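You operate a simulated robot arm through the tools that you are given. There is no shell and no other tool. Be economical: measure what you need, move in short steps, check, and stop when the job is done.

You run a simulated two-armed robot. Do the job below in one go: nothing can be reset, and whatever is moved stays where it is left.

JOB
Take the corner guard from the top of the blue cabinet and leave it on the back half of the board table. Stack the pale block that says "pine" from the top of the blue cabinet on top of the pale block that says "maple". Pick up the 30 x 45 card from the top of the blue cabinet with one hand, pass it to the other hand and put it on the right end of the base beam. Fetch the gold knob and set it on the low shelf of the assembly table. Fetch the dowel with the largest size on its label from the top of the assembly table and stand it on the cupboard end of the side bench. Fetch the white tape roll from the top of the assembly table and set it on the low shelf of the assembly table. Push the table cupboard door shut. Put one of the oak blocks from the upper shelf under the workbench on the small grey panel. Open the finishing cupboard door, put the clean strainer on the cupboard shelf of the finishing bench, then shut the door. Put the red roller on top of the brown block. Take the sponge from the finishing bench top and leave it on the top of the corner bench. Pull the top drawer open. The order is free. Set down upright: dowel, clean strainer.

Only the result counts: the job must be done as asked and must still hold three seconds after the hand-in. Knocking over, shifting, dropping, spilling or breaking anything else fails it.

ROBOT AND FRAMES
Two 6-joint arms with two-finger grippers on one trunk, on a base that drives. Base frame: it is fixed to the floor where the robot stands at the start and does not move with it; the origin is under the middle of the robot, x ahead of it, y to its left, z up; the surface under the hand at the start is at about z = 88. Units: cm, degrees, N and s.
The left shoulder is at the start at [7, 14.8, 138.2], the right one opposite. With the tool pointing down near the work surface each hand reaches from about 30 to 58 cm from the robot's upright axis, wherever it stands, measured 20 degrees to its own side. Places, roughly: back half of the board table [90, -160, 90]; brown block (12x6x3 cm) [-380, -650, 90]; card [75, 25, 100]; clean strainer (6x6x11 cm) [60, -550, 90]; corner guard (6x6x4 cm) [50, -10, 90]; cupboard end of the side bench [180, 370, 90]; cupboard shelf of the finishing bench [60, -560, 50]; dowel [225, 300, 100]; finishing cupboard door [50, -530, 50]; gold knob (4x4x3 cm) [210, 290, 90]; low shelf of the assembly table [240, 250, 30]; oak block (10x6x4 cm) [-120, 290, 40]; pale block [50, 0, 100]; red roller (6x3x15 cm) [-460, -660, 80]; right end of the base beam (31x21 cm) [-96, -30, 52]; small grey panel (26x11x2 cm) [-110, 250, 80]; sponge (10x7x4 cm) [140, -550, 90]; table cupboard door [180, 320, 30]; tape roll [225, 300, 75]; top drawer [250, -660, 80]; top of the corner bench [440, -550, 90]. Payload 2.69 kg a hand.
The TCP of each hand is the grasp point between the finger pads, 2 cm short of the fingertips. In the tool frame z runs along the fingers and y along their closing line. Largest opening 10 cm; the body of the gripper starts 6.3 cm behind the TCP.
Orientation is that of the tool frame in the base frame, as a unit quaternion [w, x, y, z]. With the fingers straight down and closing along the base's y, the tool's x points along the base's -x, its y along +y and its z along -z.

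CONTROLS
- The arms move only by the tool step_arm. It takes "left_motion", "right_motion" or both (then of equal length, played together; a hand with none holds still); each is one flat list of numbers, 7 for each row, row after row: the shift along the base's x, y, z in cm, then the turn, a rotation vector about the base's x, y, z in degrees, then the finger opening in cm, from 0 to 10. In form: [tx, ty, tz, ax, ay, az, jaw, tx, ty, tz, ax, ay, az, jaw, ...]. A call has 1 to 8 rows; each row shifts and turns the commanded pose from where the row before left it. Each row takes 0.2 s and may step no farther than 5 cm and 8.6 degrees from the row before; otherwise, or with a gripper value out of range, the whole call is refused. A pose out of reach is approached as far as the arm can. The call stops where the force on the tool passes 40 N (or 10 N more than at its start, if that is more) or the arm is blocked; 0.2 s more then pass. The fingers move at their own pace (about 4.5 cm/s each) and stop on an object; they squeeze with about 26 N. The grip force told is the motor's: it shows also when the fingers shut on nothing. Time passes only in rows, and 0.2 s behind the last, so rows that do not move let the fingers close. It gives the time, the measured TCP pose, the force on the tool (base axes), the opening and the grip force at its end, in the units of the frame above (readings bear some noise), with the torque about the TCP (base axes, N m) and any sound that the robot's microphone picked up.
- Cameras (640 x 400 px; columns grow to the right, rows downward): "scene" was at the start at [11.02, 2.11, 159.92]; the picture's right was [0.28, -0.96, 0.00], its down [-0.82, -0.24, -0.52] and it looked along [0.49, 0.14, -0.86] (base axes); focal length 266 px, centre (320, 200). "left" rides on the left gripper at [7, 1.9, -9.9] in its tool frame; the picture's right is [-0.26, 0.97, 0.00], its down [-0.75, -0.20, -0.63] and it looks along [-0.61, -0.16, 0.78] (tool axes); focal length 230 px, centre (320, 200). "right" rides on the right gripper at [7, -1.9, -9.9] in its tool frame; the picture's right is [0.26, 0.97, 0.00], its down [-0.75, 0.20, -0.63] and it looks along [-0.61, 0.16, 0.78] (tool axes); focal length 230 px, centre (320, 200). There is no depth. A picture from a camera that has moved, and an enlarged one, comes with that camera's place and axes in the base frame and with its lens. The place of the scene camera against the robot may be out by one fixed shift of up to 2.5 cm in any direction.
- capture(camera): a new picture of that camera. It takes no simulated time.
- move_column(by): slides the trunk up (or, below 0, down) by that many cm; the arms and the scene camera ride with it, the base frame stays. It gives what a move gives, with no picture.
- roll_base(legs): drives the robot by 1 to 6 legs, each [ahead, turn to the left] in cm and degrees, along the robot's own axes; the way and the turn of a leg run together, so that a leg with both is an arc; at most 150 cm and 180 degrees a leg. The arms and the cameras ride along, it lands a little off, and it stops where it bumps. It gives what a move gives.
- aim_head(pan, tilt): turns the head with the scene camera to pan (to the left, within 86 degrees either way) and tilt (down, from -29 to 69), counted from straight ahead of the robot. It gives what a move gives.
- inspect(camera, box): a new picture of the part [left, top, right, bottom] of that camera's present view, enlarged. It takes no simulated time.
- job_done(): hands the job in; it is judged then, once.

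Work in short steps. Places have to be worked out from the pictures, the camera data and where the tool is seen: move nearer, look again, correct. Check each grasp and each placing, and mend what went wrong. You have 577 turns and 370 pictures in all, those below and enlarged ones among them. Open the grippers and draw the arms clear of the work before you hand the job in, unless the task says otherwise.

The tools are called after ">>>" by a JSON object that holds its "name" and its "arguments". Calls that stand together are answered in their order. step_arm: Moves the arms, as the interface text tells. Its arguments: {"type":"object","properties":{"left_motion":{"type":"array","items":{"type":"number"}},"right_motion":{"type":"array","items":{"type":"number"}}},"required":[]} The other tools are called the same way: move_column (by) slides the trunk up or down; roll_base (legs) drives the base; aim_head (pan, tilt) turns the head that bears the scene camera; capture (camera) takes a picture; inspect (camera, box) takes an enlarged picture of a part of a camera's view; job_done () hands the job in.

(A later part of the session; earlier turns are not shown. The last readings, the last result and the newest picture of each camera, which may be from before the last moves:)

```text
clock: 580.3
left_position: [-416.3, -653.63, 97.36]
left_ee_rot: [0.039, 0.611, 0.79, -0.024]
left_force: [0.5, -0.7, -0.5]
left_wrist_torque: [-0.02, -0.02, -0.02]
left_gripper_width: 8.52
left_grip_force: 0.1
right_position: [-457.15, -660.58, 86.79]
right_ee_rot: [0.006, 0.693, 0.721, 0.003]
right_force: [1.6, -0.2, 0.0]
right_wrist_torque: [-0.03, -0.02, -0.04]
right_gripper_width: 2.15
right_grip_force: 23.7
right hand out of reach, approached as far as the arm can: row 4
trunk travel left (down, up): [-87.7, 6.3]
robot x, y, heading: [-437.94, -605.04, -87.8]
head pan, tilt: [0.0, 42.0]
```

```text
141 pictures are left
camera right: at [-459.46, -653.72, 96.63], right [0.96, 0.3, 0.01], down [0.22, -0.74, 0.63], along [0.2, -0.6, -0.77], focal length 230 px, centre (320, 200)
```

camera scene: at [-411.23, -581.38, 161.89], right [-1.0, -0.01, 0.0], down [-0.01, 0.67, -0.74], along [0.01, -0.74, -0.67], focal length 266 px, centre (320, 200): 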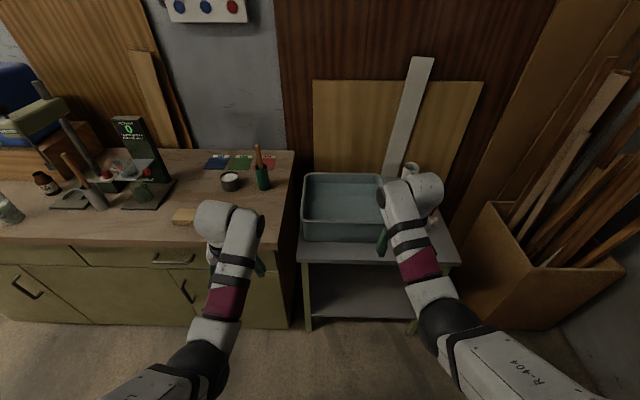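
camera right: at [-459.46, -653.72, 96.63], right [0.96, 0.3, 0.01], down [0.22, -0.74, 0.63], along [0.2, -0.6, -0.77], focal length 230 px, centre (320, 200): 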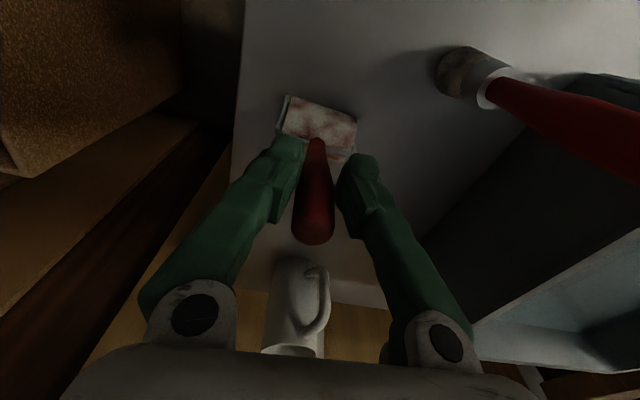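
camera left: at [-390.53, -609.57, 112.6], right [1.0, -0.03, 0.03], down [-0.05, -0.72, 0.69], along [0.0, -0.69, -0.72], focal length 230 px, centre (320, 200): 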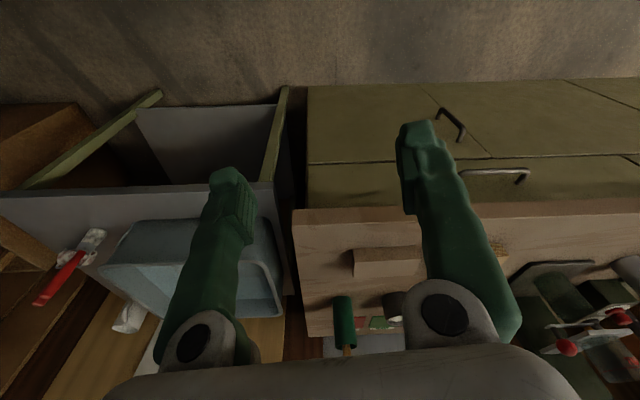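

Handle gripped. Lift, back off and go round to the brown block.

>>> {"name": "step_arm", "arguments": {"right_motion": [0, 0, 3, 0, 0, 0, 1, 0, 0, 4, 0, 0, 0, 1, 0, 0, 4, 0, 0, 0, 1, 0, 0.5, 4, 0, 0, 0, 1, 0, 0.5, 3, 0, 0, 0, 1, 0, 0, 0, 0, 0, 0, 1]}}

>>> {"name": "move_column", "arguments": {"by": 6}}

>>> {"name": "roll_base", "arguments": {"legs": [[-45, 0], [0, 90], [76, 0], [0, -92], [26, 0]]}}

>>> {"name": "capture", "arguments": {"camera": "right"}}

>>> {"name": "capture", "arguments": {"camera": "scene"}}

```text
clock: 581.7
left_position: [-416.23, -653.72, 97.4]
left_ee_rot: [0.039, 0.611, 0.79, -0.021]
left_force: [-0.5, 0.3, -0.6]
left_wrist_torque: [0.01, -0.01, -0.01]
left_gripper_width: 8.48
left_grip_force: 0.0
right_position: [-457.16, -661.4, 103.63]
right_ee_rot: [0.006, 0.694, 0.72, 0.004]
right_force: [-0.6, 0.5, -1.7]
right_wrist_torque: [0.02, 0.01, -0.03]
right_gripper_width: 2.1
right_grip_force: 26.4
right hand out of reach, approached as far as the arm can: row 5
trunk travel left (down, up): [-87.7, 6.3]
robot x, y, heading: [-438.11, -604.75, -87.9]
head pan, tilt: [0.0, 42.0]
```

```text
clock: 582.7
left_position: [-416.26, -653.57, 103.46]
left_ee_rot: [0.039, 0.612, 0.79, -0.023]
left_force: [0.3, -0.8, 0.8]
left_wrist_torque: [-0.02, 0.0, 0.01]
left_gripper_width: 8.5
left_grip_force: 0.1
right_position: [-457.03, -661.36, 109.59]
right_ee_rot: [0.005, 0.693, 0.721, 0.005]
right_force: [-0.1, -0.3, -2.7]
right_wrist_torque: [0.03, 0.0, 0.0]
right_gripper_width: 2.07
right_grip_force: 26.6
trunk travel left (down, up): [-93.7, 0.3]
robot x, y, heading: [-438.1, -604.79, -88.0]
head pan, tilt: [0.0, 42.0]
```

```text
clock: 598.3
left_position: [-339.54, -627.82, 103.68]
left_ee_rot: [0.041, 0.603, 0.797, -0.024]
left_force: [0.6, 1.4, -0.7]
left_wrist_torque: [-0.08, -0.03, 0.01]
left_gripper_width: 8.49
left_grip_force: 0.0
right_position: [-380.02, -636.36, 109.91]
right_ee_rot: [0.007, 0.685, 0.728, 0.002]
right_force: [0.3, 0.7, 0.4]
right_wrist_torque: [-0.06, 0.0, -0.01]
right_gripper_width: 0.98
right_grip_force: 0.1
trunk travel left (down, up): [-93.7, 0.3]
robot x, y, heading: [-362.39, -580.26, -86.8]
head pan, tilt: [0.0, 42.0]
```

```text
140 pictures are left
camera right: at [-382.56, -629.37, 119.73], right [0.95, 0.32, 0.01], down [0.24, -0.73, 0.64], along [0.21, -0.6, -0.77], focal length 230 px, centre (320, 200)
```

right: 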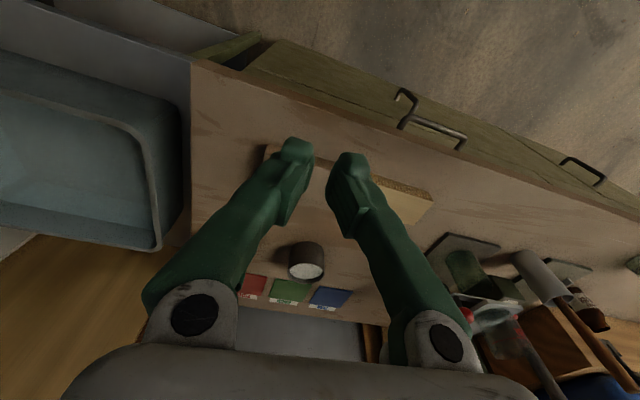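

```text
139 pictures are left
camera scene: at [-361.96, -592.3, 161.97], right [-1.0, -0.06, 0.0], down [-0.04, 0.66, -0.75], along [0.04, -0.75, -0.67], focal length 266 px, centre (320, 200)
```

scene: 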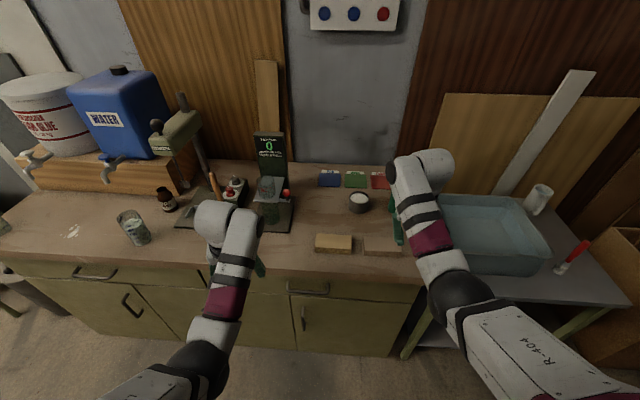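

The roller slipped out of the grip somewhere on the way. Look around the floor for it.

>>> {"name": "aim_head", "arguments": {"pan": -60, "tilt": 50}}

>>> {"name": "capture", "arguments": {"camera": "scene"}}

>>> {"name": "aim_head", "arguments": {"pan": 60, "tilt": 50}}

>>> {"name": "capture", "arguments": {"camera": "scene"}}

```text
clock: 599.6
left_position: [-339.45, -628.29, 103.43]
left_ee_rot: [0.039, 0.602, 0.797, -0.023]
left_force: [0.6, 0.0, 0.3]
left_wrist_torque: [-0.02, 0.0, 0.02]
left_gripper_width: 8.51
left_grip_force: 0.0
right_position: [-380.04, -636.93, 109.61]
right_ee_rot: [0.005, 0.685, 0.728, 0.004]
right_force: [0.7, -0.3, -0.5]
right_wrist_torque: [0.02, 0.01, 0.0]
right_gripper_width: 0.99
right_grip_force: 0.0
trunk travel left (down, up): [-93.7, 0.3]
robot x, y, heading: [-362.04, -579.8, -86.8]
head pan, tilt: [-60.0, 50.0]
```

```text
138 pictures are left
camera scene: at [-368.84, -588.91, 160.77], right [-0.55, 0.83, 0.0], down [0.64, 0.42, -0.64], along [-0.54, -0.35, -0.77], focal length 266 px, centre (320, 200)
```

scene: 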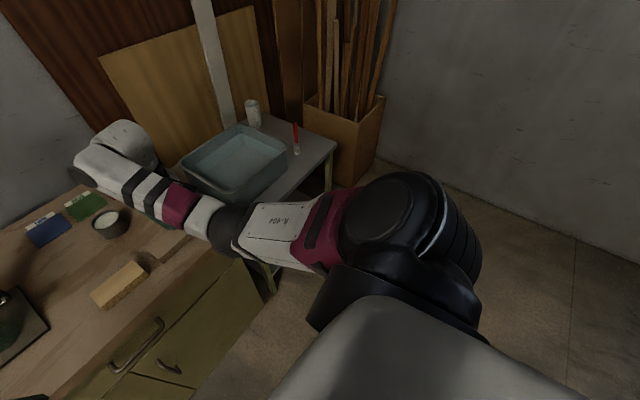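

```text
clock: 601.6
left_position: [-339.42, -628.31, 103.4]
left_ee_rot: [0.039, 0.603, 0.797, -0.023]
left_force: [0.2, 0.5, 0.8]
left_wrist_torque: [-0.02, -0.01, 0.02]
left_gripper_width: 8.49
left_grip_force: 0.1
right_position: [-380.12, -636.78, 109.58]
right_ee_rot: [0.005, 0.685, 0.728, 0.005]
right_force: [0.6, -0.3, 0.9]
right_wrist_torque: [-0.03, 0.02, -0.03]
right_gripper_width: 0.97
right_grip_force: 0.0
trunk travel left (down, up): [-93.7, 0.3]
robot x, y, heading: [-362.28, -580.22, -86.7]
head pan, tilt: [60.0, 50.0]
```

```text
137 pictures are left
camera scene: at [-355.53, -588.23, 160.76], right [-0.45, -0.89, 0.0], down [-0.68, 0.34, -0.64], along [0.57, -0.29, -0.77], focal length 266 px, centre (320, 200)
```

scene: 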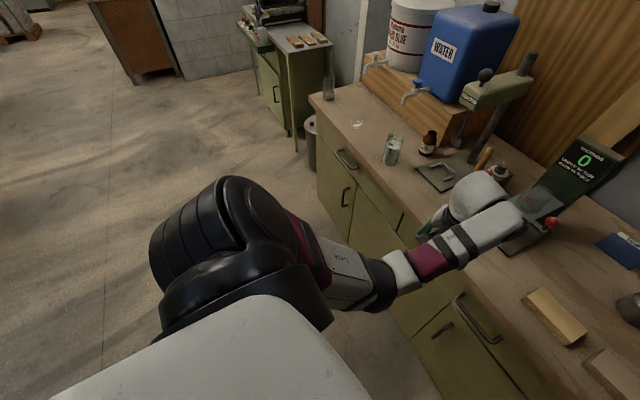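

>>> {"name": "roll_base", "arguments": {"legs": [[-50, 0], [0, -75]]}}

>>> {"name": "aim_head", "arguments": {"pan": 20, "tilt": 45}}

>>> {"name": "capture", "arguments": {"camera": "scene"}}

>>> {"name": "aim_head", "arguments": {"pan": 75, "tilt": 45}}

>>> {"name": "capture", "arguments": {"camera": "scene"}}

```text
clock: 607.8
left_position: [-405.83, -564.8, 103.38]
left_ee_rot: [0.017, 0.962, 0.27, -0.043]
left_force: [0.0, 1.0, 0.0]
left_wrist_torque: [0.0, -0.02, -0.03]
left_gripper_width: 8.54
left_grip_force: 0.0
right_position: [-425.13, -527.86, 109.58]
right_ee_rot: [0.007, 0.986, 0.165, 0.0]
right_force: [0.1, -0.7, 0.2]
right_wrist_torque: [0.0, -0.01, -0.01]
right_gripper_width: 0.98
right_grip_force: 0.0
trunk travel left (down, up): [-93.7, 0.3]
robot x, y, heading: [-365.21, -529.98, -161.3]
head pan, tilt: [60.0, 50.0]
```

```text
clock: 608.8
left_position: [-405.9, -564.74, 103.49]
left_ee_rot: [0.018, 0.962, 0.27, -0.042]
left_force: [0.0, 0.1, -0.1]
left_wrist_torque: [0.01, -0.01, 0.01]
left_gripper_width: 8.51
left_grip_force: 0.0
right_position: [-425.09, -527.89, 109.65]
right_ee_rot: [0.006, 0.986, 0.164, 0.0]
right_force: [-0.4, 0.1, -0.1]
right_wrist_torque: [0.01, -0.02, 0.0]
right_gripper_width: 1.02
right_grip_force: 0.1
trunk travel left (down, up): [-93.7, 0.3]
robot x, y, heading: [-365.63, -529.87, -161.2]
head pan, tilt: [20.0, 45.0]
```

```text
136 pictures are left
camera scene: at [-376.98, -536.37, 161.45], right [-0.63, 0.78, 0.0], down [0.55, 0.44, -0.71], along [-0.55, -0.44, -0.71], focal length 266 px, centre (320, 200)
```

scene: 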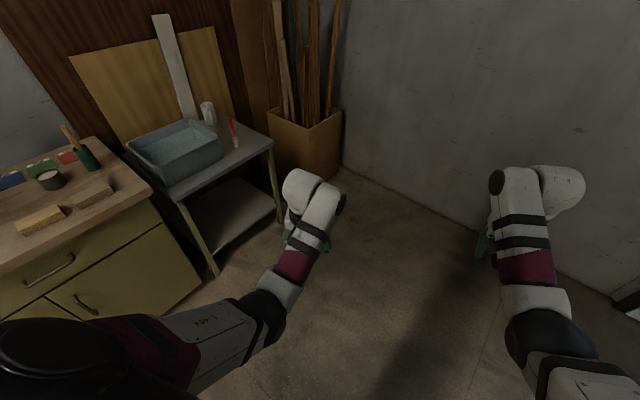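

```text
clock: 610.1
left_position: [-405.88, -564.75, 103.29]
left_ee_rot: [0.018, 0.962, 0.27, -0.042]
left_force: [0.4, -0.9, -0.9]
left_wrist_torque: [0.01, 0.02, -0.02]
left_gripper_width: 8.52
left_grip_force: 0.1
right_position: [-425.18, -527.78, 109.56]
right_ee_rot: [0.007, 0.986, 0.166, 0.0]
right_force: [0.6, 0.2, -0.2]
right_wrist_torque: [0.02, -0.01, 0.02]
right_gripper_width: 1.0
right_grip_force: 0.0
trunk travel left (down, up): [-93.7, 0.3]
robot x, y, heading: [-365.31, -529.8, -161.2]
head pan, tilt: [75.0, 45.0]
```

```text
135 pictures are left
camera scene: at [-370.12, -539.37, 161.45], right [-1.0, -0.07, 0.0], down [-0.05, 0.71, -0.71], along [0.05, -0.71, -0.71], focal length 266 px, centre (320, 200)
```

scene: 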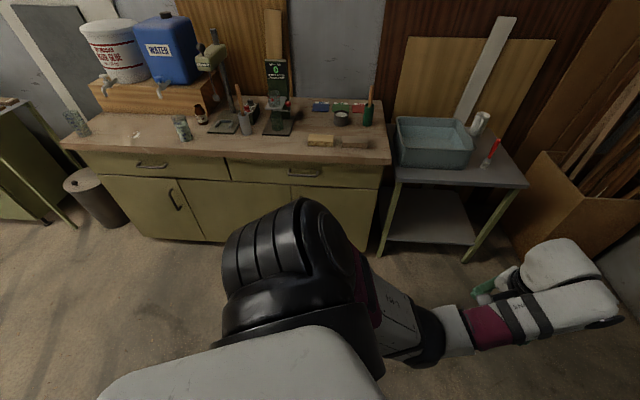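

>>> {"name": "inspect", "arguments": {"camera": "scene", "box": [360, 90, 560, 260]}}

```text
2.35 times, centred on (460, 175) of scene
camera zoom: at [-370.12, -539.37, 161.45], right [-1.0, -0.07, 0.0], down [-0.05, 0.71, -0.71], along [0.05, -0.71, -0.71], focal length 625 px, centre (-9, 259)
```

zoom: 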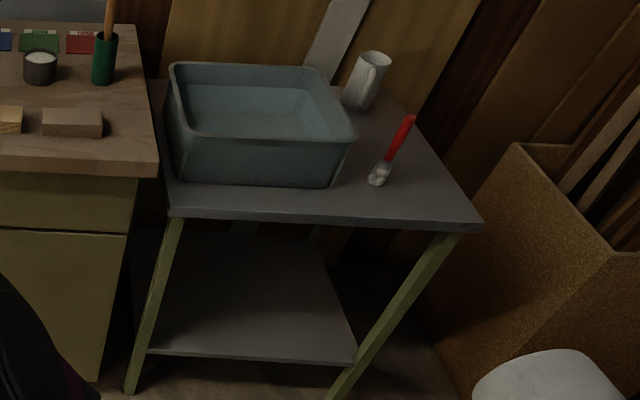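

>>> {"name": "roll_base", "arguments": {"legs": [[-75, 0]]}}

>>> {"name": "aim_head", "arguments": {"pan": 40, "tilt": 38}}

>>> {"name": "capture", "arguments": {"camera": "scene"}}

>>> {"name": "aim_head", "arguments": {"pan": -10, "tilt": 30}}

>>> {"name": "capture", "arguments": {"camera": "scene"}}

```text
clock: 614.1
left_position: [-335.49, -540.47, 103.28]
left_ee_rot: [0.018, 0.963, 0.266, -0.041]
left_force: [-0.7, -0.1, -0.3]
left_wrist_torque: [-0.02, -0.02, -0.01]
left_gripper_width: 8.49
left_grip_force: 0.0
right_position: [-354.28, -503.39, 109.54]
right_ee_rot: [0.008, 0.987, 0.161, 0.001]
right_force: [-0.7, -0.1, 0.3]
right_wrist_torque: [0.0, -0.01, 0.04]
right_gripper_width: 1.02
right_grip_force: 0.1
trunk travel left (down, up): [-93.7, 0.3]
robot x, y, heading: [-294.64, -505.57, -161.5]
head pan, tilt: [75.0, 45.0]
```

```text
clock: 615.1
left_position: [-335.46, -540.46, 103.41]
left_ee_rot: [0.017, 0.963, 0.265, -0.042]
left_force: [-0.4, -0.1, 0.4]
left_wrist_torque: [0.0, 0.0, -0.04]
left_gripper_width: 8.5
left_grip_force: 0.0
right_position: [-354.22, -503.31, 109.6]
right_ee_rot: [0.007, 0.987, 0.161, 0.0]
right_force: [-1.5, 0.3, 0.8]
right_wrist_torque: [0.0, 0.0, -0.02]
right_gripper_width: 1.02
right_grip_force: 0.0
trunk travel left (down, up): [-93.7, 0.3]
robot x, y, heading: [-294.74, -505.62, -161.6]
head pan, tilt: [40.0, 38.0]
```

```text
133 pictures are left
camera scene: at [-304.35, -514.63, 162.48], right [-0.85, 0.52, 0.0], down [0.32, 0.52, -0.79], along [-0.41, -0.67, -0.62], focal length 266 px, centre (320, 200)
```

scene: 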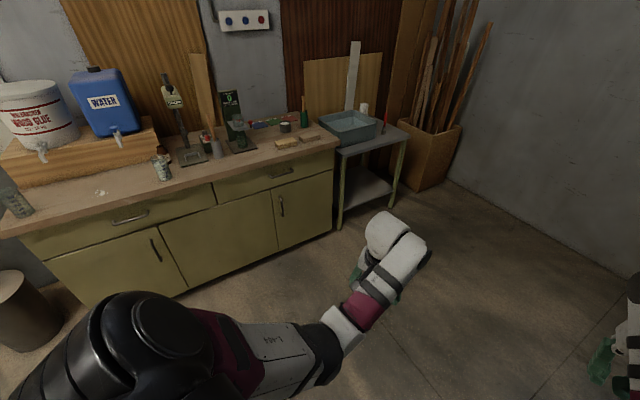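

```text
clock: 616.3
left_position: [-335.38, -540.35, 103.44]
left_ee_rot: [0.017, 0.963, 0.265, -0.042]
left_force: [0.4, -0.1, -0.4]
left_wrist_torque: [-0.01, 0.02, 0.0]
left_gripper_width: 8.51
left_grip_force: 0.2
right_position: [-354.21, -503.47, 109.61]
right_ee_rot: [0.008, 0.987, 0.16, 0.001]
right_force: [0.0, -0.1, -0.2]
right_wrist_torque: [0.02, -0.01, -0.02]
right_gripper_width: 1.02
right_grip_force: 0.0
trunk travel left (down, up): [-93.7, 0.3]
robot x, y, heading: [-294.51, -505.54, -161.7]
head pan, tilt: [-10.0, 30.0]
```

```text
132 pictures are left
camera scene: at [-308.8, -508.61, 163.71], right [-0.15, 0.99, 0.0], down [0.49, 0.07, -0.87], along [-0.86, -0.13, -0.5], focal length 266 px, centre (320, 200)
```

scene: 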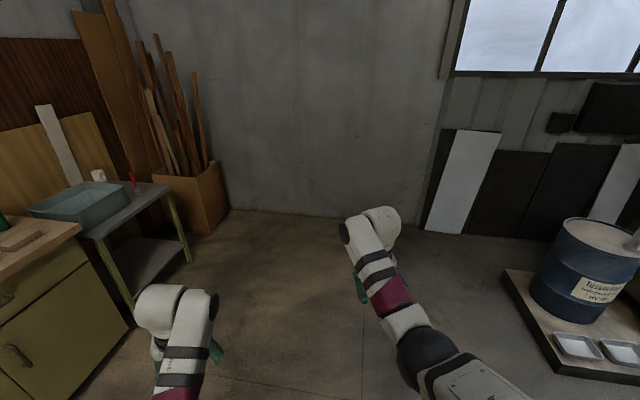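

>>> {"name": "inspect", "arguments": {"camera": "scene", "box": [90, 220, 410, 400]}}

>>> {"name": "aim_head", "arguments": {"pan": 25, "tilt": 60}}

>>> {"name": "capture", "arguments": {"camera": "scene"}}

>>> {"name": "aim_head", "arguments": {"pan": -70, "tilt": 45}}

>>> {"name": "capture", "arguments": {"camera": "scene"}}

```text
2.00 times, centred on (250, 310) of scene
camera zoom: at [-308.8, -508.61, 163.71], right [-0.15, 0.99, 0.0], down [0.49, 0.07, -0.87], along [-0.86, -0.13, -0.5], focal length 531 px, centre (460, -20)
```

zoom: 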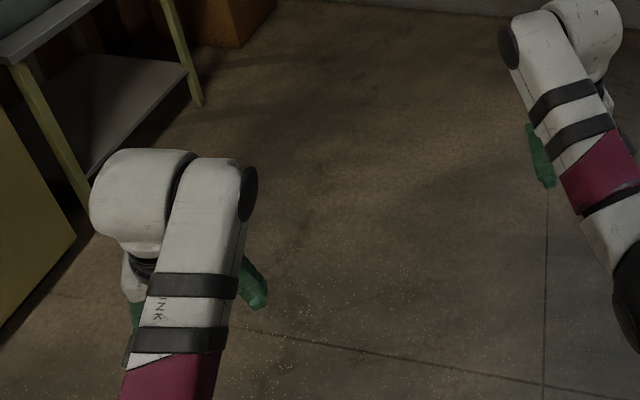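

```text
clock: 617.3
left_position: [-335.42, -540.39, 103.44]
left_ee_rot: [0.018, 0.963, 0.266, -0.042]
left_force: [0.2, -0.7, 0.2]
left_wrist_torque: [0.03, -0.02, -0.04]
left_gripper_width: 8.49
left_grip_force: 0.1
right_position: [-354.15, -503.35, 109.5]
right_ee_rot: [0.008, 0.987, 0.161, 0.0]
right_force: [0.0, 1.4, 0.1]
right_wrist_torque: [0.02, 0.0, -0.01]
right_gripper_width: 1.02
right_grip_force: 0.0
trunk travel left (down, up): [-93.7, 0.3]
robot x, y, heading: [-294.5, -505.98, -161.6]
head pan, tilt: [25.0, 60.0]
```

```text
130 pictures are left
camera scene: at [-304.72, -511.85, 159.51], right [-0.69, 0.73, 0.0], down [0.63, 0.59, -0.5], along [-0.36, -0.34, -0.87], focal length 266 px, centre (320, 200)
```

scene: 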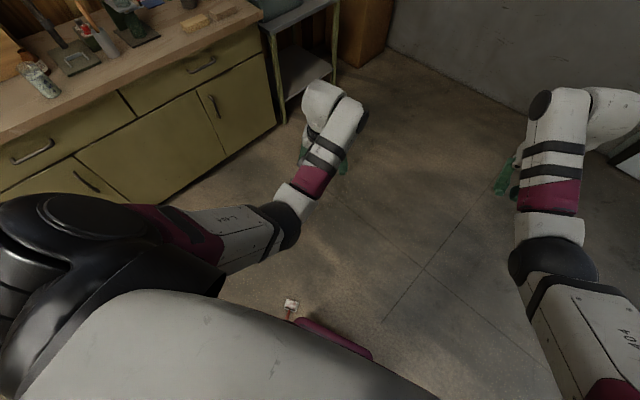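

```text
clock: 619.0
left_position: [-335.31, -540.48, 103.3]
left_ee_rot: [0.019, 0.963, 0.266, -0.042]
left_force: [-0.5, 0.1, -0.8]
left_wrist_torque: [0.01, -0.01, 0.02]
left_gripper_width: 8.51
left_grip_force: 0.1
right_position: [-354.22, -503.52, 109.7]
right_ee_rot: [0.007, 0.987, 0.161, 0.001]
right_force: [-0.2, 0.2, -0.4]
right_wrist_torque: [-0.01, 0.04, 0.01]
right_gripper_width: 0.99
right_grip_force: 0.0
trunk travel left (down, up): [-93.7, 0.3]
robot x, y, heading: [-294.73, -505.83, -161.5]
head pan, tilt: [-70.0, 45.0]
```

```text
129 pictures are left
camera scene: at [-304.93, -500.92, 161.45], right [0.78, 0.62, 0.0], down [0.44, -0.55, -0.71], along [-0.44, 0.55, -0.71], focal length 266 px, centre (320, 200)
```

scene: 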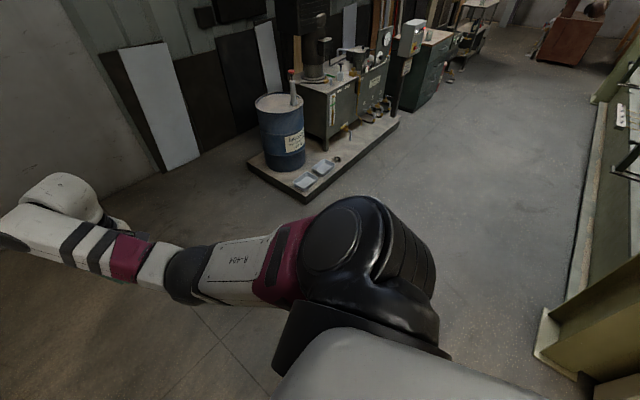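

Found: the roller lies on the floor right in front-left of the base (≈[−310,−541]). Back off and turn slightly so the left hand can reach it.

>>> {"name": "roll_base", "arguments": {"legs": [[-24, 0], [0, 10]]}}

>>> {"name": "aim_head", "arguments": {"pan": 15, "tilt": 55}}

>>> {"name": "capture", "arguments": {"camera": "scene"}}

>>> {"name": "capture", "arguments": {"camera": "left"}}

```text
clock: 621.5
left_position: [-305.84, -538.89, 103.39]
left_ee_rot: [0.022, 0.937, 0.345, -0.04]
left_force: [-0.4, -0.9, -0.4]
left_wrist_torque: [-0.03, 0.0, 0.05]
left_gripper_width: 8.51
left_grip_force: 0.1
right_position: [-330.59, -505.4, 109.4]
right_ee_rot: [0.007, 0.97, 0.243, 0.001]
right_force: [0.8, 0.2, 0.3]
right_wrist_torque: [-0.01, 0.01, 0.02]
right_gripper_width: 0.99
right_grip_force: 0.0
trunk travel left (down, up): [-93.7, 0.3]
robot x, y, heading: [-271.11, -498.2, -152.2]
head pan, tilt: [-70.0, 45.0]
```

```text
clock: 623.1
left_position: [-305.49, -539.02, 103.43]
left_ee_rot: [0.02, 0.937, 0.346, -0.041]
left_force: [-0.3, 0.2, 0.8]
left_wrist_torque: [0.02, 0.02, -0.04]
left_gripper_width: 8.48
left_grip_force: 0.1
right_position: [-330.3, -505.73, 109.64]
right_ee_rot: [0.007, 0.97, 0.243, 0.001]
right_force: [-0.6, -0.2, -0.4]
right_wrist_torque: [-0.02, 0.02, -0.03]
right_gripper_width: 1.02
right_grip_force: 0.0
trunk travel left (down, up): [-93.7, 0.3]
robot x, y, heading: [-271.46, -497.83, -152.1]
head pan, tilt: [15.0, 55.0]
```

```text
128 pictures are left
camera scene: at [-281.31, -505.24, 160.11], right [-0.68, 0.73, 0.0], down [0.6, 0.56, -0.57], along [-0.42, -0.39, -0.82], focal length 266 px, centre (320, 200)
```

scene: 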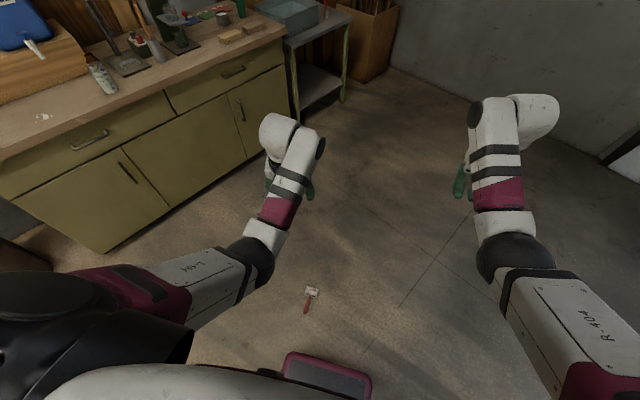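

```text
127 pictures are left
camera left: at [-298.52, -535.36, 112.61], right [0.43, -0.9, 0.03], down [-0.66, -0.29, 0.69], along [-0.61, -0.32, -0.72], focal length 230 px, centre (320, 200)
```

left: 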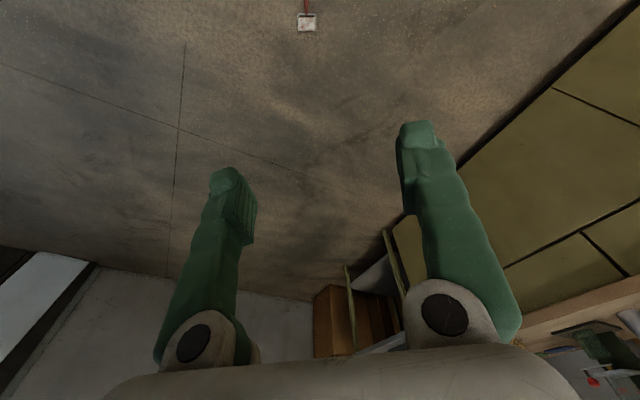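

Roller on floor ≈[−305.5,−537], handle toward the robot. Align the left hand yaw and lower the trunk.

>>> {"name": "step_arm", "arguments": {"left_motion": [0.5, 1, 0, 0, 0, -6.3, 8, 0.5, 1, 0, 0, 0, -6.3, 8, 0, 0, 0, 0, 0, 0, 8]}}

>>> {"name": "move_column", "arguments": {"by": -40}}

>>> {"name": "move_column", "arguments": {"by": -36}}

>>> {"name": "capture", "arguments": {"camera": "left"}}

```text
clock: 623.9
left_position: [-304.6, -537.01, 103.43]
left_ee_rot: [0.016, 0.97, 0.24, -0.041]
left_force: [0.7, 0.1, 0.1]
left_wrist_torque: [0.0, 0.0, -0.02]
left_gripper_width: 8.01
left_grip_force: 0.1
right_position: [-330.43, -505.69, 109.6]
right_ee_rot: [0.006, 0.97, 0.243, 0.001]
right_force: [-0.4, 0.0, 0.1]
right_wrist_torque: [-0.02, 0.0, -0.01]
right_gripper_width: 1.01
right_grip_force: 0.0
trunk travel left (down, up): [-93.7, 0.3]
robot x, y, heading: [-271.36, -497.9, -152.1]
head pan, tilt: [15.0, 55.0]
```

```text
clock: 627.8
left_position: [-304.56, -537.06, 63.45]
left_ee_rot: [0.017, 0.97, 0.239, -0.043]
left_force: [0.5, 0.9, 0.1]
left_wrist_torque: [-0.03, -0.04, -0.01]
left_gripper_width: 7.99
left_grip_force: 0.0
right_position: [-330.38, -505.76, 69.51]
right_ee_rot: [0.006, 0.97, 0.243, 0.0]
right_force: [0.4, 0.0, 0.4]
right_wrist_torque: [0.01, -0.02, 0.0]
right_gripper_width: 0.98
right_grip_force: 0.0
trunk travel left (down, up): [-53.7, 40.3]
robot x, y, heading: [-270.93, -498.39, -152.0]
head pan, tilt: [15.0, 55.0]
```

```text
clock: 631.2
left_position: [-304.46, -537.09, 27.38]
left_ee_rot: [0.016, 0.97, 0.241, -0.043]
left_force: [-0.7, -0.8, 1.7]
left_wrist_torque: [-0.01, 0.01, -0.03]
left_gripper_width: 8.0
left_grip_force: 0.0
right_position: [-330.32, -505.66, 33.72]
right_ee_rot: [0.006, 0.97, 0.244, 0.001]
right_force: [-0.6, 0.2, 0.5]
right_wrist_torque: [0.04, 0.01, -0.02]
right_gripper_width: 0.98
right_grip_force: 0.0
trunk travel left (down, up): [-17.7, 76.3]
robot x, y, heading: [-270.86, -498.26, -151.9]
head pan, tilt: [15.0, 55.0]
```

```text
126 pictures are left
camera left: at [-296.84, -535.04, 36.66], right [0.22, -0.97, 0.03], down [-0.71, -0.14, 0.69], along [-0.67, -0.18, -0.72], focal length 230 px, centre (320, 200)
```

left: 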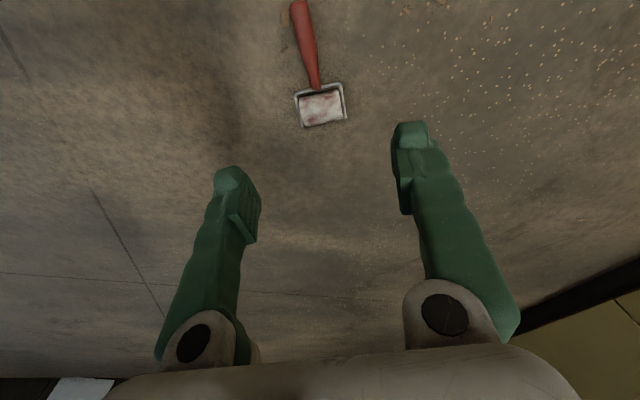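

>>> {"name": "step_arm", "arguments": {"left_motion": [0.2, 0.2, -4, 0, 0, -3.6, 6, 0, 0, -3.5, 0, 0, 0, 6, 0, 0, 0, 0, 0, 0, 6]}}

>>> {"name": "move_column", "arguments": {"by": -12}}

>>> {"name": "capture", "arguments": {"camera": "left"}}

```text
clock: 632.0
left_position: [-304.49, -536.39, 19.95]
left_ee_rot: [0.015, 0.977, 0.21, -0.043]
left_force: [-0.4, -0.7, 0.2]
left_wrist_torque: [-0.01, 0.03, 0.01]
left_gripper_width: 6.0
left_grip_force: 0.1
right_position: [-330.36, -505.7, 33.63]
right_ee_rot: [0.006, 0.97, 0.244, 0.0]
right_force: [0.3, -0.1, -0.4]
right_wrist_torque: [0.0, 0.0, 0.0]
right_gripper_width: 1.0
right_grip_force: 0.0
trunk travel left (down, up): [-17.7, 76.3]
robot x, y, heading: [-271.01, -498.08, -152.0]
head pan, tilt: [15.0, 55.0]
```

```text
clock: 633.5
left_position: [-304.87, -537.34, 12.98]
left_ee_rot: [0.046, 0.975, 0.208, -0.067]
left_force: [-0.2, 0.2, 0.1]
left_wrist_torque: [0.0, -0.02, -0.02]
left_gripper_width: 6.01
left_grip_force: 0.1
right_position: [-329.98, -505.0, 25.1]
right_ee_rot: [0.03, 0.969, 0.243, -0.018]
right_force: [-1.0, -1.3, 0.1]
right_wrist_torque: [0.0, -0.02, -0.02]
right_gripper_width: 1.01
right_grip_force: 0.1
trunk travel left (down, up): [-5.7, 88.3]
robot x, y, heading: [-271.36, -498.37, -152.0]
head pan, tilt: [15.0, 55.0]
```

```text
125 pictures are left
camera left: at [-296.85, -535.07, 21.87], right [0.16, -0.98, 0.1], down [-0.69, -0.04, 0.72], along [-0.7, -0.19, -0.69], focal length 230 px, centre (320, 200)
```

left: 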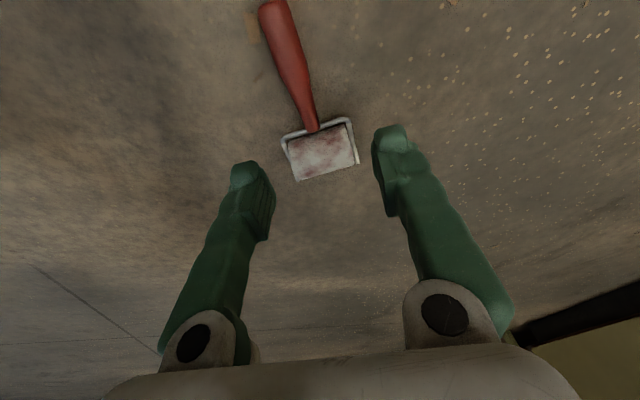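

The arms seem to touch the base at that depth; raise the trunk 7 cm and use the arm to go lower instead.

>>> {"name": "move_column", "arguments": {"by": 7}}

>>> {"name": "step_arm", "arguments": {"left_motion": [0, 0, 0, 0, 0, 0, 6, 0, 0, 0, 0, 0, 0, 6]}}

>>> {"name": "capture", "arguments": {"camera": "left"}}

```text
clock: 634.6
left_position: [-304.48, -536.38, 14.98]
left_ee_rot: [0.013, 0.977, 0.209, -0.043]
left_force: [0.1, -0.1, -0.5]
left_wrist_torque: [0.01, 0.02, 0.01]
left_gripper_width: 6.02
left_grip_force: 0.2
right_position: [-330.22, -505.6, 28.57]
right_ee_rot: [0.007, 0.97, 0.244, 0.002]
right_force: [0.2, 0.1, 0.2]
right_wrist_torque: [0.0, 0.0, -0.02]
right_gripper_width: 0.99
right_grip_force: 0.1
trunk travel left (down, up): [-12.7, 81.3]
robot x, y, heading: [-270.99, -498.03, -151.9]
head pan, tilt: [15.0, 55.0]
```

```text
clock: 635.2
left_position: [-304.56, -536.46, 14.9]
left_ee_rot: [0.016, 0.977, 0.21, -0.043]
left_force: [-0.3, -0.5, -1.1]
left_wrist_torque: [0.01, -0.02, -0.02]
left_gripper_width: 5.99
left_grip_force: 0.1
right_position: [-330.39, -505.56, 28.6]
right_ee_rot: [0.006, 0.97, 0.243, 0.001]
right_force: [0.9, 0.3, -0.1]
right_wrist_torque: [0.01, 0.01, 0.02]
right_gripper_width: 1.0
right_grip_force: 0.1
trunk travel left (down, up): [-12.7, 81.3]
robot x, y, heading: [-271.02, -498.03, -151.5]
head pan, tilt: [15.0, 55.0]
```

```text
124 pictures are left
camera left: at [-296.71, -534.88, 24.18], right [0.16, -0.99, 0.03], down [-0.71, -0.09, 0.69], along [-0.68, -0.14, -0.72], focal length 230 px, centre (320, 200)
```

left: 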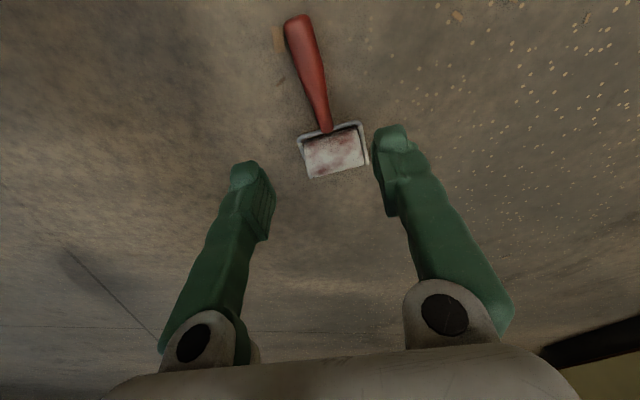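

>>> {"name": "step_arm", "arguments": {"left_motion": [0.4, 0, -4, 0, 0, 2, 6, 0.4, 0, -4, 0, 0, 0, 6, 0, 0, -3, 0, 0, 0, 6, 0, 0, -1, 0, 0, 0, 6, 0, 0, 0, 0, 0, 0, 3, 0, 0, 0, 0, 0, 0, 1, 0, 0, 0, 0, 0, 0, 0]}}

>>> {"name": "capture", "arguments": {"camera": "left"}}

```text
clock: 636.8
left_position: [-303.62, -536.42, 3.01]
left_ee_rot: [0.016, 0.973, 0.227, -0.042]
left_force: [-1.1, -0.8, -0.3]
left_wrist_torque: [0.01, -0.03, -0.03]
left_gripper_width: 2.09
left_grip_force: 22.2
right_position: [-330.31, -505.67, 28.6]
right_ee_rot: [0.007, 0.97, 0.244, 0.001]
right_force: [1.1, -0.4, 0.0]
right_wrist_torque: [0.01, -0.02, -0.01]
right_gripper_width: 1.04
right_grip_force: 0.0
trunk travel left (down, up): [-12.7, 81.3]
robot x, y, heading: [-271.09, -498.28, -151.7]
head pan, tilt: [15.0, 55.0]
```

```text
123 pictures are left
camera left: at [-296.01, -534.65, 12.25], right [0.2, -0.98, 0.03], down [-0.71, -0.12, 0.69], along [-0.67, -0.16, -0.72], focal length 230 px, centre (320, 200)
```

left: 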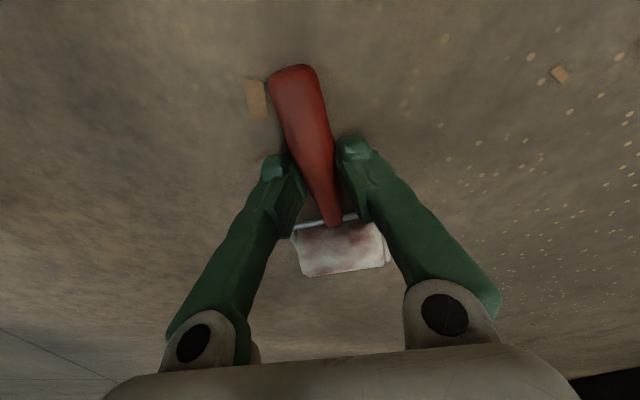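

Firm grip across the handle. Lift and raise the trunk, checking the grip.

>>> {"name": "step_arm", "arguments": {"left_motion": [0, 0, 3, 0, 0, 0, 0, 0, 0, 4, 0, 0, 0, 0, 0, 0, 4, 0, 0, 0, 0]}}

>>> {"name": "move_column", "arguments": {"by": 40}}

>>> {"name": "move_column", "arguments": {"by": 40}}

>>> {"name": "roll_base", "arguments": {"legs": [[60, 0]]}}

>>> {"name": "capture", "arguments": {"camera": "left"}}

```text
clock: 637.6
left_position: [-303.57, -536.39, 13.74]
left_ee_rot: [0.015, 0.973, 0.227, -0.042]
left_force: [0.0, 0.8, -2.0]
left_wrist_torque: [0.04, -0.11, 0.02]
left_gripper_width: 2.07
left_grip_force: 26.0
right_position: [-330.31, -505.68, 28.62]
right_ee_rot: [0.008, 0.97, 0.244, 0.001]
right_force: [-0.2, 0.4, 0.1]
right_wrist_torque: [0.0, -0.01, -0.04]
right_gripper_width: 1.02
right_grip_force: 0.1
trunk travel left (down, up): [-12.7, 81.3]
robot x, y, heading: [-270.88, -498.07, -152.3]
head pan, tilt: [15.0, 55.0]
```

```text
clock: 641.5
left_position: [-303.63, -536.47, 53.79]
left_ee_rot: [0.015, 0.973, 0.226, -0.043]
left_force: [-0.2, -0.3, -2.5]
left_wrist_torque: [0.03, -0.15, 0.02]
left_gripper_width: 2.05
left_grip_force: 26.2
right_position: [-330.36, -505.69, 68.67]
right_ee_rot: [0.008, 0.97, 0.244, 0.001]
right_force: [0.6, 0.6, 0.2]
right_wrist_torque: [0.02, 0.0, 0.0]
right_gripper_width: 0.99
right_grip_force: 0.0
trunk travel left (down, up): [-52.7, 41.3]
robot x, y, heading: [-271.29, -497.82, -152.0]
head pan, tilt: [15.0, 55.0]
```

```text
clock: 645.3
left_position: [-303.71, -536.46, 93.82]
left_ee_rot: [0.016, 0.973, 0.227, -0.043]
left_force: [-0.1, 0.4, -2.4]
left_wrist_torque: [0.06, -0.15, 0.01]
left_gripper_width: 2.06
left_grip_force: 25.9
right_position: [-330.41, -505.65, 108.54]
right_ee_rot: [0.007, 0.97, 0.243, 0.001]
right_force: [0.5, -0.3, -0.9]
right_wrist_torque: [-0.04, -0.02, 0.0]
right_gripper_width: 1.02
right_grip_force: 0.2
trunk travel left (down, up): [-92.7, 1.3]
robot x, y, heading: [-271.23, -497.99, -151.9]
head pan, tilt: [15.0, 55.0]
```

```text
clock: 648.7
left_position: [-356.09, -565.33, 93.84]
left_ee_rot: [0.015, 0.972, 0.232, -0.042]
left_force: [0.1, -0.1, -2.5]
left_wrist_torque: [0.11, -0.09, 0.04]
left_gripper_width: 2.02
left_grip_force: 26.1
right_position: [-382.96, -534.73, 108.66]
right_ee_rot: [0.007, 0.969, 0.249, 0.0]
right_force: [0.0, -0.7, -0.1]
right_wrist_torque: [-0.01, 0.02, 0.03]
right_gripper_width: 0.97
right_grip_force: 0.0
trunk travel left (down, up): [-92.7, 1.3]
robot x, y, heading: [-324.15, -526.28, -151.2]
head pan, tilt: [15.0, 55.0]
```

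```text
122 pictures are left
camera left: at [-348.35, -563.34, 103.04], right [0.21, -0.98, 0.03], down [-0.71, -0.13, 0.69], along [-0.67, -0.17, -0.72], focal length 230 px, centre (320, 200)
```

left: 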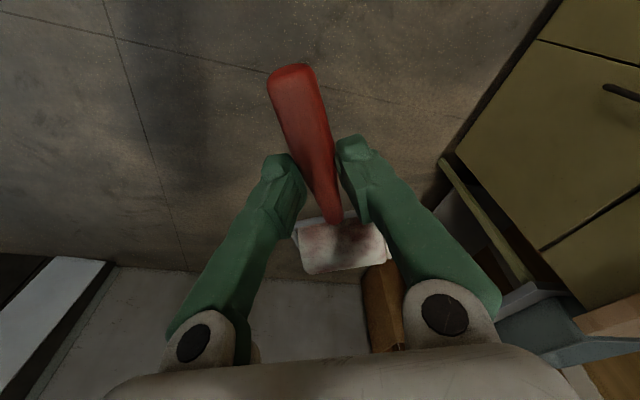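

Grip holds. Raise the hand, continue the drive and turn to face the bench.

>>> {"name": "step_arm", "arguments": {"left_motion": [0, 0, 4, 0, 0, 0, 0, 0, 0, 4, 0, 0, 0, 0, 0, 0, 0, 0, 0, 0, 0]}}

>>> {"name": "roll_base", "arguments": {"legs": [[86, 0], [0, 61]]}}

>>> {"name": "capture", "arguments": {"camera": "left"}}

```text
clock: 649.5
left_position: [-356.12, -565.54, 101.78]
left_ee_rot: [0.015, 0.972, 0.232, -0.041]
left_force: [-0.5, 0.0, -2.4]
left_wrist_torque: [0.06, -0.15, -0.01]
left_gripper_width: 2.04
left_grip_force: 25.9
right_position: [-383.11, -534.97, 108.54]
right_ee_rot: [0.008, 0.969, 0.248, 0.001]
right_force: [-0.2, -0.4, 1.0]
right_wrist_torque: [-0.03, 0.0, -0.02]
right_gripper_width: 0.98
right_grip_force: 0.1
trunk travel left (down, up): [-92.7, 1.3]
robot x, y, heading: [-324.18, -526.92, -151.4]
head pan, tilt: [15.0, 55.0]
```

```text
clock: 656.8
left_position: [-382.4, -614.93, 101.76]
left_ee_rot: [0.035, 0.722, 0.691, -0.029]
left_force: [0.0, -0.3, -2.7]
left_wrist_torque: [0.13, -0.01, -0.02]
left_gripper_width: 2.03
left_grip_force: 26.3
right_position: [-422.5, -623.53, 108.65]
right_ee_rot: [0.006, 0.711, 0.703, 0.004]
right_force: [-0.1, -0.6, -0.5]
right_wrist_torque: [0.01, 0.01, -0.02]
right_gripper_width: 0.99
right_grip_force: 0.0
trunk travel left (down, up): [-92.7, 1.3]
robot x, y, heading: [-400.55, -567.45, -90.9]
head pan, tilt: [15.0, 55.0]
```

```text
121 pictures are left
camera left: at [-380.48, -607.3, 110.95], right [0.95, -0.3, 0.03], down [-0.24, -0.68, 0.69], along [-0.18, -0.67, -0.72], focal length 230 px, centre (320, 200)
```

left: 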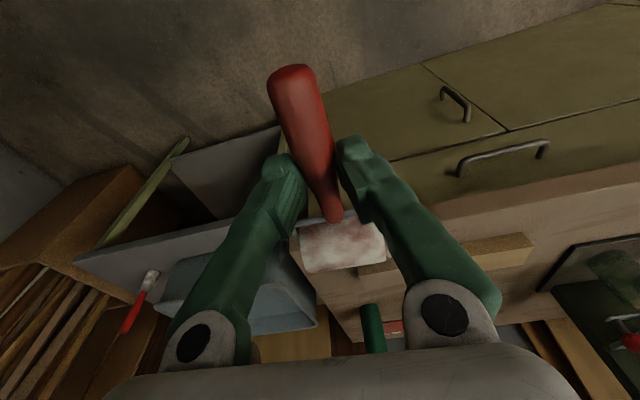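

>>> {"name": "aim_head", "arguments": {"pan": 5, "tilt": 50}}

>>> {"name": "capture", "arguments": {"camera": "scene"}}

>>> {"name": "inspect", "arguments": {"camera": "scene", "box": [180, 150, 340, 250]}}

```text
clock: 657.5
left_position: [-382.38, -614.95, 101.72]
left_ee_rot: [0.035, 0.722, 0.69, -0.028]
left_force: [-0.8, 0.0, -3.1]
left_wrist_torque: [0.13, -0.01, -0.03]
left_gripper_width: 1.99
left_grip_force: 25.8
right_position: [-422.39, -623.51, 108.53]
right_ee_rot: [0.006, 0.711, 0.704, 0.004]
right_force: [0.2, 0.5, 0.0]
right_wrist_torque: [-0.01, 0.05, 0.0]
right_gripper_width: 1.01
right_grip_force: 0.1
trunk travel left (down, up): [-92.7, 1.3]
robot x, y, heading: [-400.53, -568.11, -90.8]
head pan, tilt: [5.0, 50.0]
```

```text
120 pictures are left
camera scene: at [-400.48, -580.45, 159.76], right [-1.0, -0.07, 0.0], down [-0.06, 0.76, -0.64], along [0.05, -0.64, -0.77], focal length 266 px, centre (320, 200)
```

scene: 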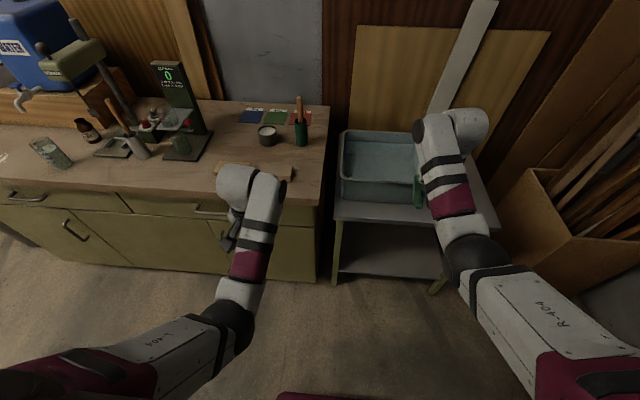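

```text
4.00 times, centred on (260, 200) of scene
camera zoom: at [-400.48, -580.45, 159.76], right [-1.0, -0.07, 0.0], down [-0.06, 0.76, -0.64], along [0.05, -0.64, -0.77], focal length 1062 px, centre (560, 200)
```

zoom: 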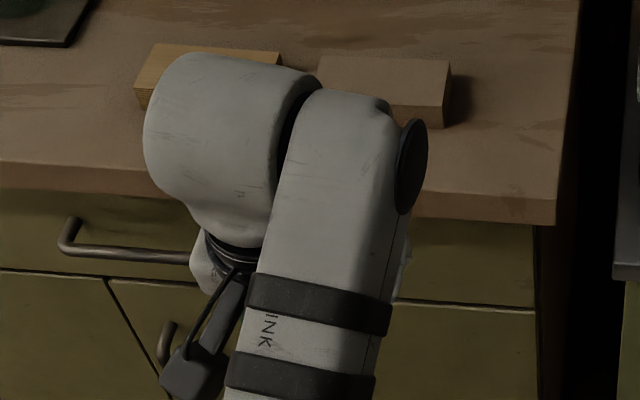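

Brown block ≈[−379.5,−649.5], long side along x. Turn the hand −90° so the roller lies along x, then approach.

>>> {"name": "step_arm", "arguments": {"left_motion": [0, -0.3, 0, 0, 0, -8.2, 0, 0, -0.3, 0, 0, 0, -8.2, 0, 0, -0.3, 0, 0, 0, -8.2, 0, 0, -0.3, 0, 0, 0, -8.2, 0, 0, -0.3, 0, 0, 0, -8.2, 0, 0, -0.3, 0, 0, 0, -8.2, 0, 0, -0.3, 0, 0, 0, -8.2, 0, 0, -0.3, 0, 0, 0, -8.2, 0]}}

>>> {"name": "step_arm", "arguments": {"left_motion": [0, 0, 0, 0, 0, -8.2, 0, 0, 0, 0, 0, 0, -8.2, 0, 0, 0, 0, 0, 0, -4, 0, 0, 0, 0, 0, 0, 0, 0]}}

>>> {"name": "roll_base", "arguments": {"legs": [[24, 0]]}}

>>> {"name": "step_arm", "arguments": {"left_motion": [0, 0, 0, 0, 0, 0, 0, 0, 0, 0, 0, 0, 0, 0]}}

>>> {"name": "capture", "arguments": {"camera": "left"}}

>>> {"name": "capture", "arguments": {"camera": "scene"}}

```text
clock: 659.3
left_position: [-382.35, -617.41, 101.64]
left_ee_rot: [0.013, 0.981, 0.188, -0.044]
left_force: [-0.6, 0.3, -2.5]
left_wrist_torque: [0.06, -0.1, -0.01]
left_gripper_width: 1.98
left_grip_force: 26.7
right_position: [-422.48, -623.54, 108.58]
right_ee_rot: [0.006, 0.711, 0.703, 0.004]
right_force: [-0.1, 0.1, -0.3]
right_wrist_torque: [0.0, -0.02, 0.0]
right_gripper_width: 1.03
right_grip_force: 0.1
trunk travel left (down, up): [-92.7, 1.3]
robot x, y, heading: [-400.61, -568.0, -90.8]
head pan, tilt: [5.0, 50.0]
```

```text
clock: 660.3
left_position: [-382.53, -617.32, 101.64]
left_ee_rot: [0.005, 0.999, 0.011, -0.045]
left_force: [-0.2, 0.6, -1.9]
left_wrist_torque: [-0.01, -0.16, 0.0]
left_gripper_width: 2.02
left_grip_force: 26.4
right_position: [-422.4, -623.51, 108.62]
right_ee_rot: [0.005, 0.71, 0.704, 0.004]
right_force: [-0.9, 0.2, -0.5]
right_wrist_torque: [-0.02, 0.04, 0.01]
right_gripper_width: 1.01
right_grip_force: 0.1
trunk travel left (down, up): [-92.7, 1.3]
robot x, y, heading: [-400.42, -567.9, -90.6]
head pan, tilt: [5.0, 50.0]
```

```text
clock: 662.0
left_position: [-382.77, -640.14, 102.05]
left_ee_rot: [0.008, 0.999, 0.013, -0.045]
left_force: [-0.8, 0.2, -2.2]
left_wrist_torque: [-0.02, -0.15, 0.01]
left_gripper_width: 2.0
left_grip_force: 26.0
right_position: [-422.64, -646.33, 109.0]
right_ee_rot: [0.008, 0.711, 0.703, 0.002]
right_force: [0.0, 1.2, 0.2]
right_wrist_torque: [-0.06, 0.01, 0.01]
right_gripper_width: 1.02
right_grip_force: 0.0
trunk travel left (down, up): [-92.7, 1.3]
robot x, y, heading: [-400.79, -591.26, -90.8]
head pan, tilt: [5.0, 50.0]
```

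```text
clock: 662.6
left_position: [-382.82, -640.63, 101.88]
left_ee_rot: [0.005, 0.999, 0.012, -0.046]
left_force: [-0.2, 0.2, -2.7]
left_wrist_torque: [-0.03, -0.14, 0.02]
left_gripper_width: 2.0
left_grip_force: 25.9
right_position: [-422.51, -646.66, 108.68]
right_ee_rot: [0.006, 0.711, 0.703, 0.004]
right_force: [0.0, 0.0, -0.1]
right_wrist_torque: [-0.02, -0.01, 0.01]
right_gripper_width: 0.99
right_grip_force: 0.0
trunk travel left (down, up): [-92.7, 1.3]
robot x, y, heading: [-400.58, -591.39, -90.9]
head pan, tilt: [5.0, 50.0]
```

```text
118 pictures are left
camera left: at [-375.02, -642.22, 111.0], right [-0.23, -0.97, 0.03], down [-0.7, 0.19, 0.69], along [-0.68, 0.14, -0.72], focal length 230 px, centre (320, 200)
```

left: 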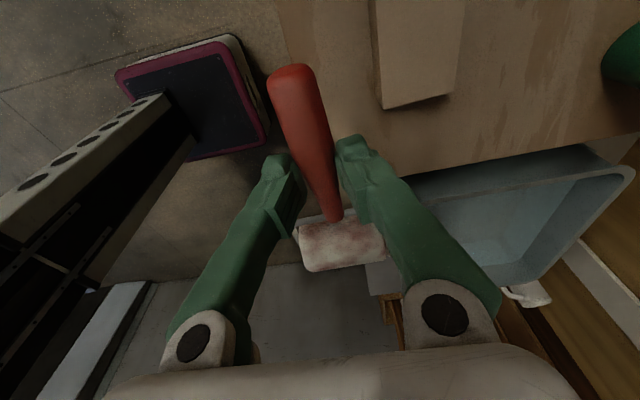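

```text
117 pictures are left
camera scene: at [-400.77, -603.61, 159.78], right [-1.0, -0.07, 0.0], down [-0.06, 0.76, -0.64], along [0.05, -0.64, -0.77], focal length 266 px, centre (320, 200)
```

scene: 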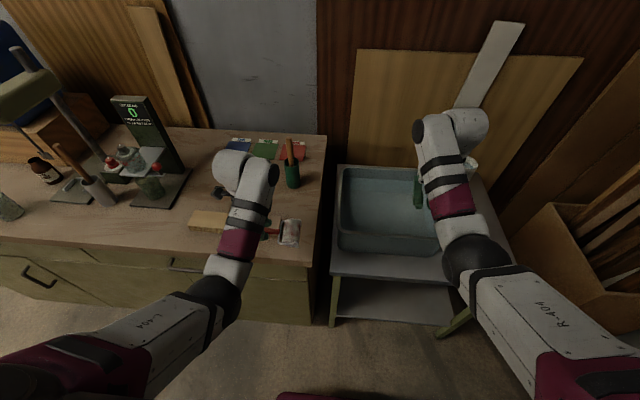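

Block spans x −384.2…−372.2, y −646.2…−652.1. Move the roller over it (TCP → [−375.5, −649.2]).

>>> {"name": "step_arm", "arguments": {"left_motion": [2.5, -2.9, 0, 0, 0, 0, 0, 2.5, -2.9, 0, 0, 0, 0, 0, 2.3, -2.8, 0, 0, 0, 0, 0, 0, 0, 0, 0, 0, 0, 0]}}

>>> {"name": "capture", "arguments": {"camera": "left"}}

>>> {"name": "inspect", "arguments": {"camera": "scene", "box": [160, 180, 320, 280]}}

```text
clock: 663.6
left_position: [-375.55, -649.14, 101.67]
left_ee_rot: [0.006, 0.999, 0.013, -0.046]
left_force: [-0.4, -0.4, -2.3]
left_wrist_torque: [0.02, -0.16, 0.03]
left_gripper_width: 1.99
left_grip_force: 25.9
right_position: [-422.63, -646.9, 108.67]
right_ee_rot: [0.006, 0.711, 0.704, 0.005]
right_force: [0.3, -0.1, -0.3]
right_wrist_torque: [-0.01, -0.02, -0.03]
right_gripper_width: 0.99
right_grip_force: 0.0
trunk travel left (down, up): [-92.7, 1.3]
robot x, y, heading: [-400.78, -591.19, -90.6]
head pan, tilt: [5.0, 50.0]
```

```text
116 pictures are left
camera left: at [-367.76, -650.72, 110.82], right [-0.23, -0.97, 0.03], down [-0.7, 0.19, 0.69], along [-0.68, 0.14, -0.72], focal length 230 px, centre (320, 200)
```

left: 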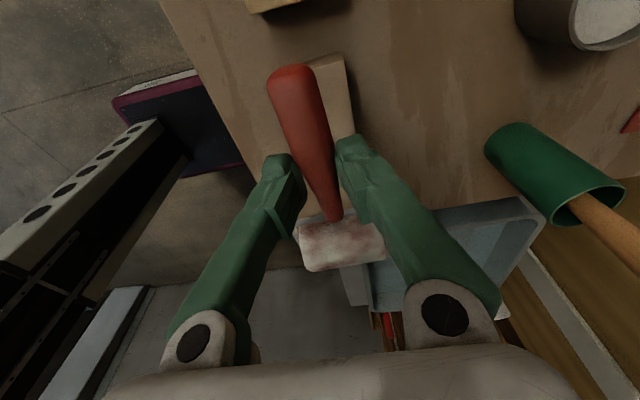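

```text
4.00 times, centred on (240, 230) of scene
camera zoom: at [-400.81, -603.91, 159.76], right [-1.0, -0.07, 0.0], down [-0.06, 0.76, -0.64], along [0.05, -0.64, -0.77], focal length 1062 px, centre (640, 80)
```

zoom: 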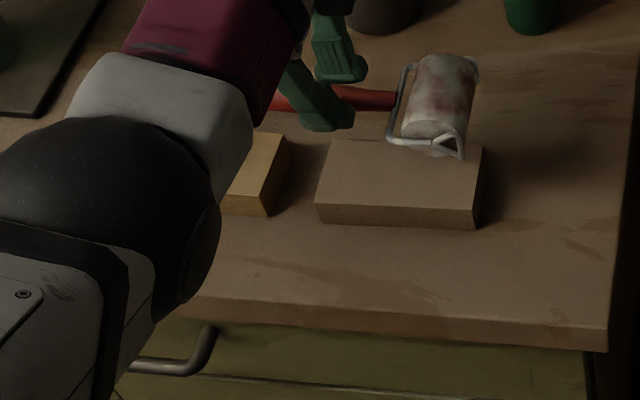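

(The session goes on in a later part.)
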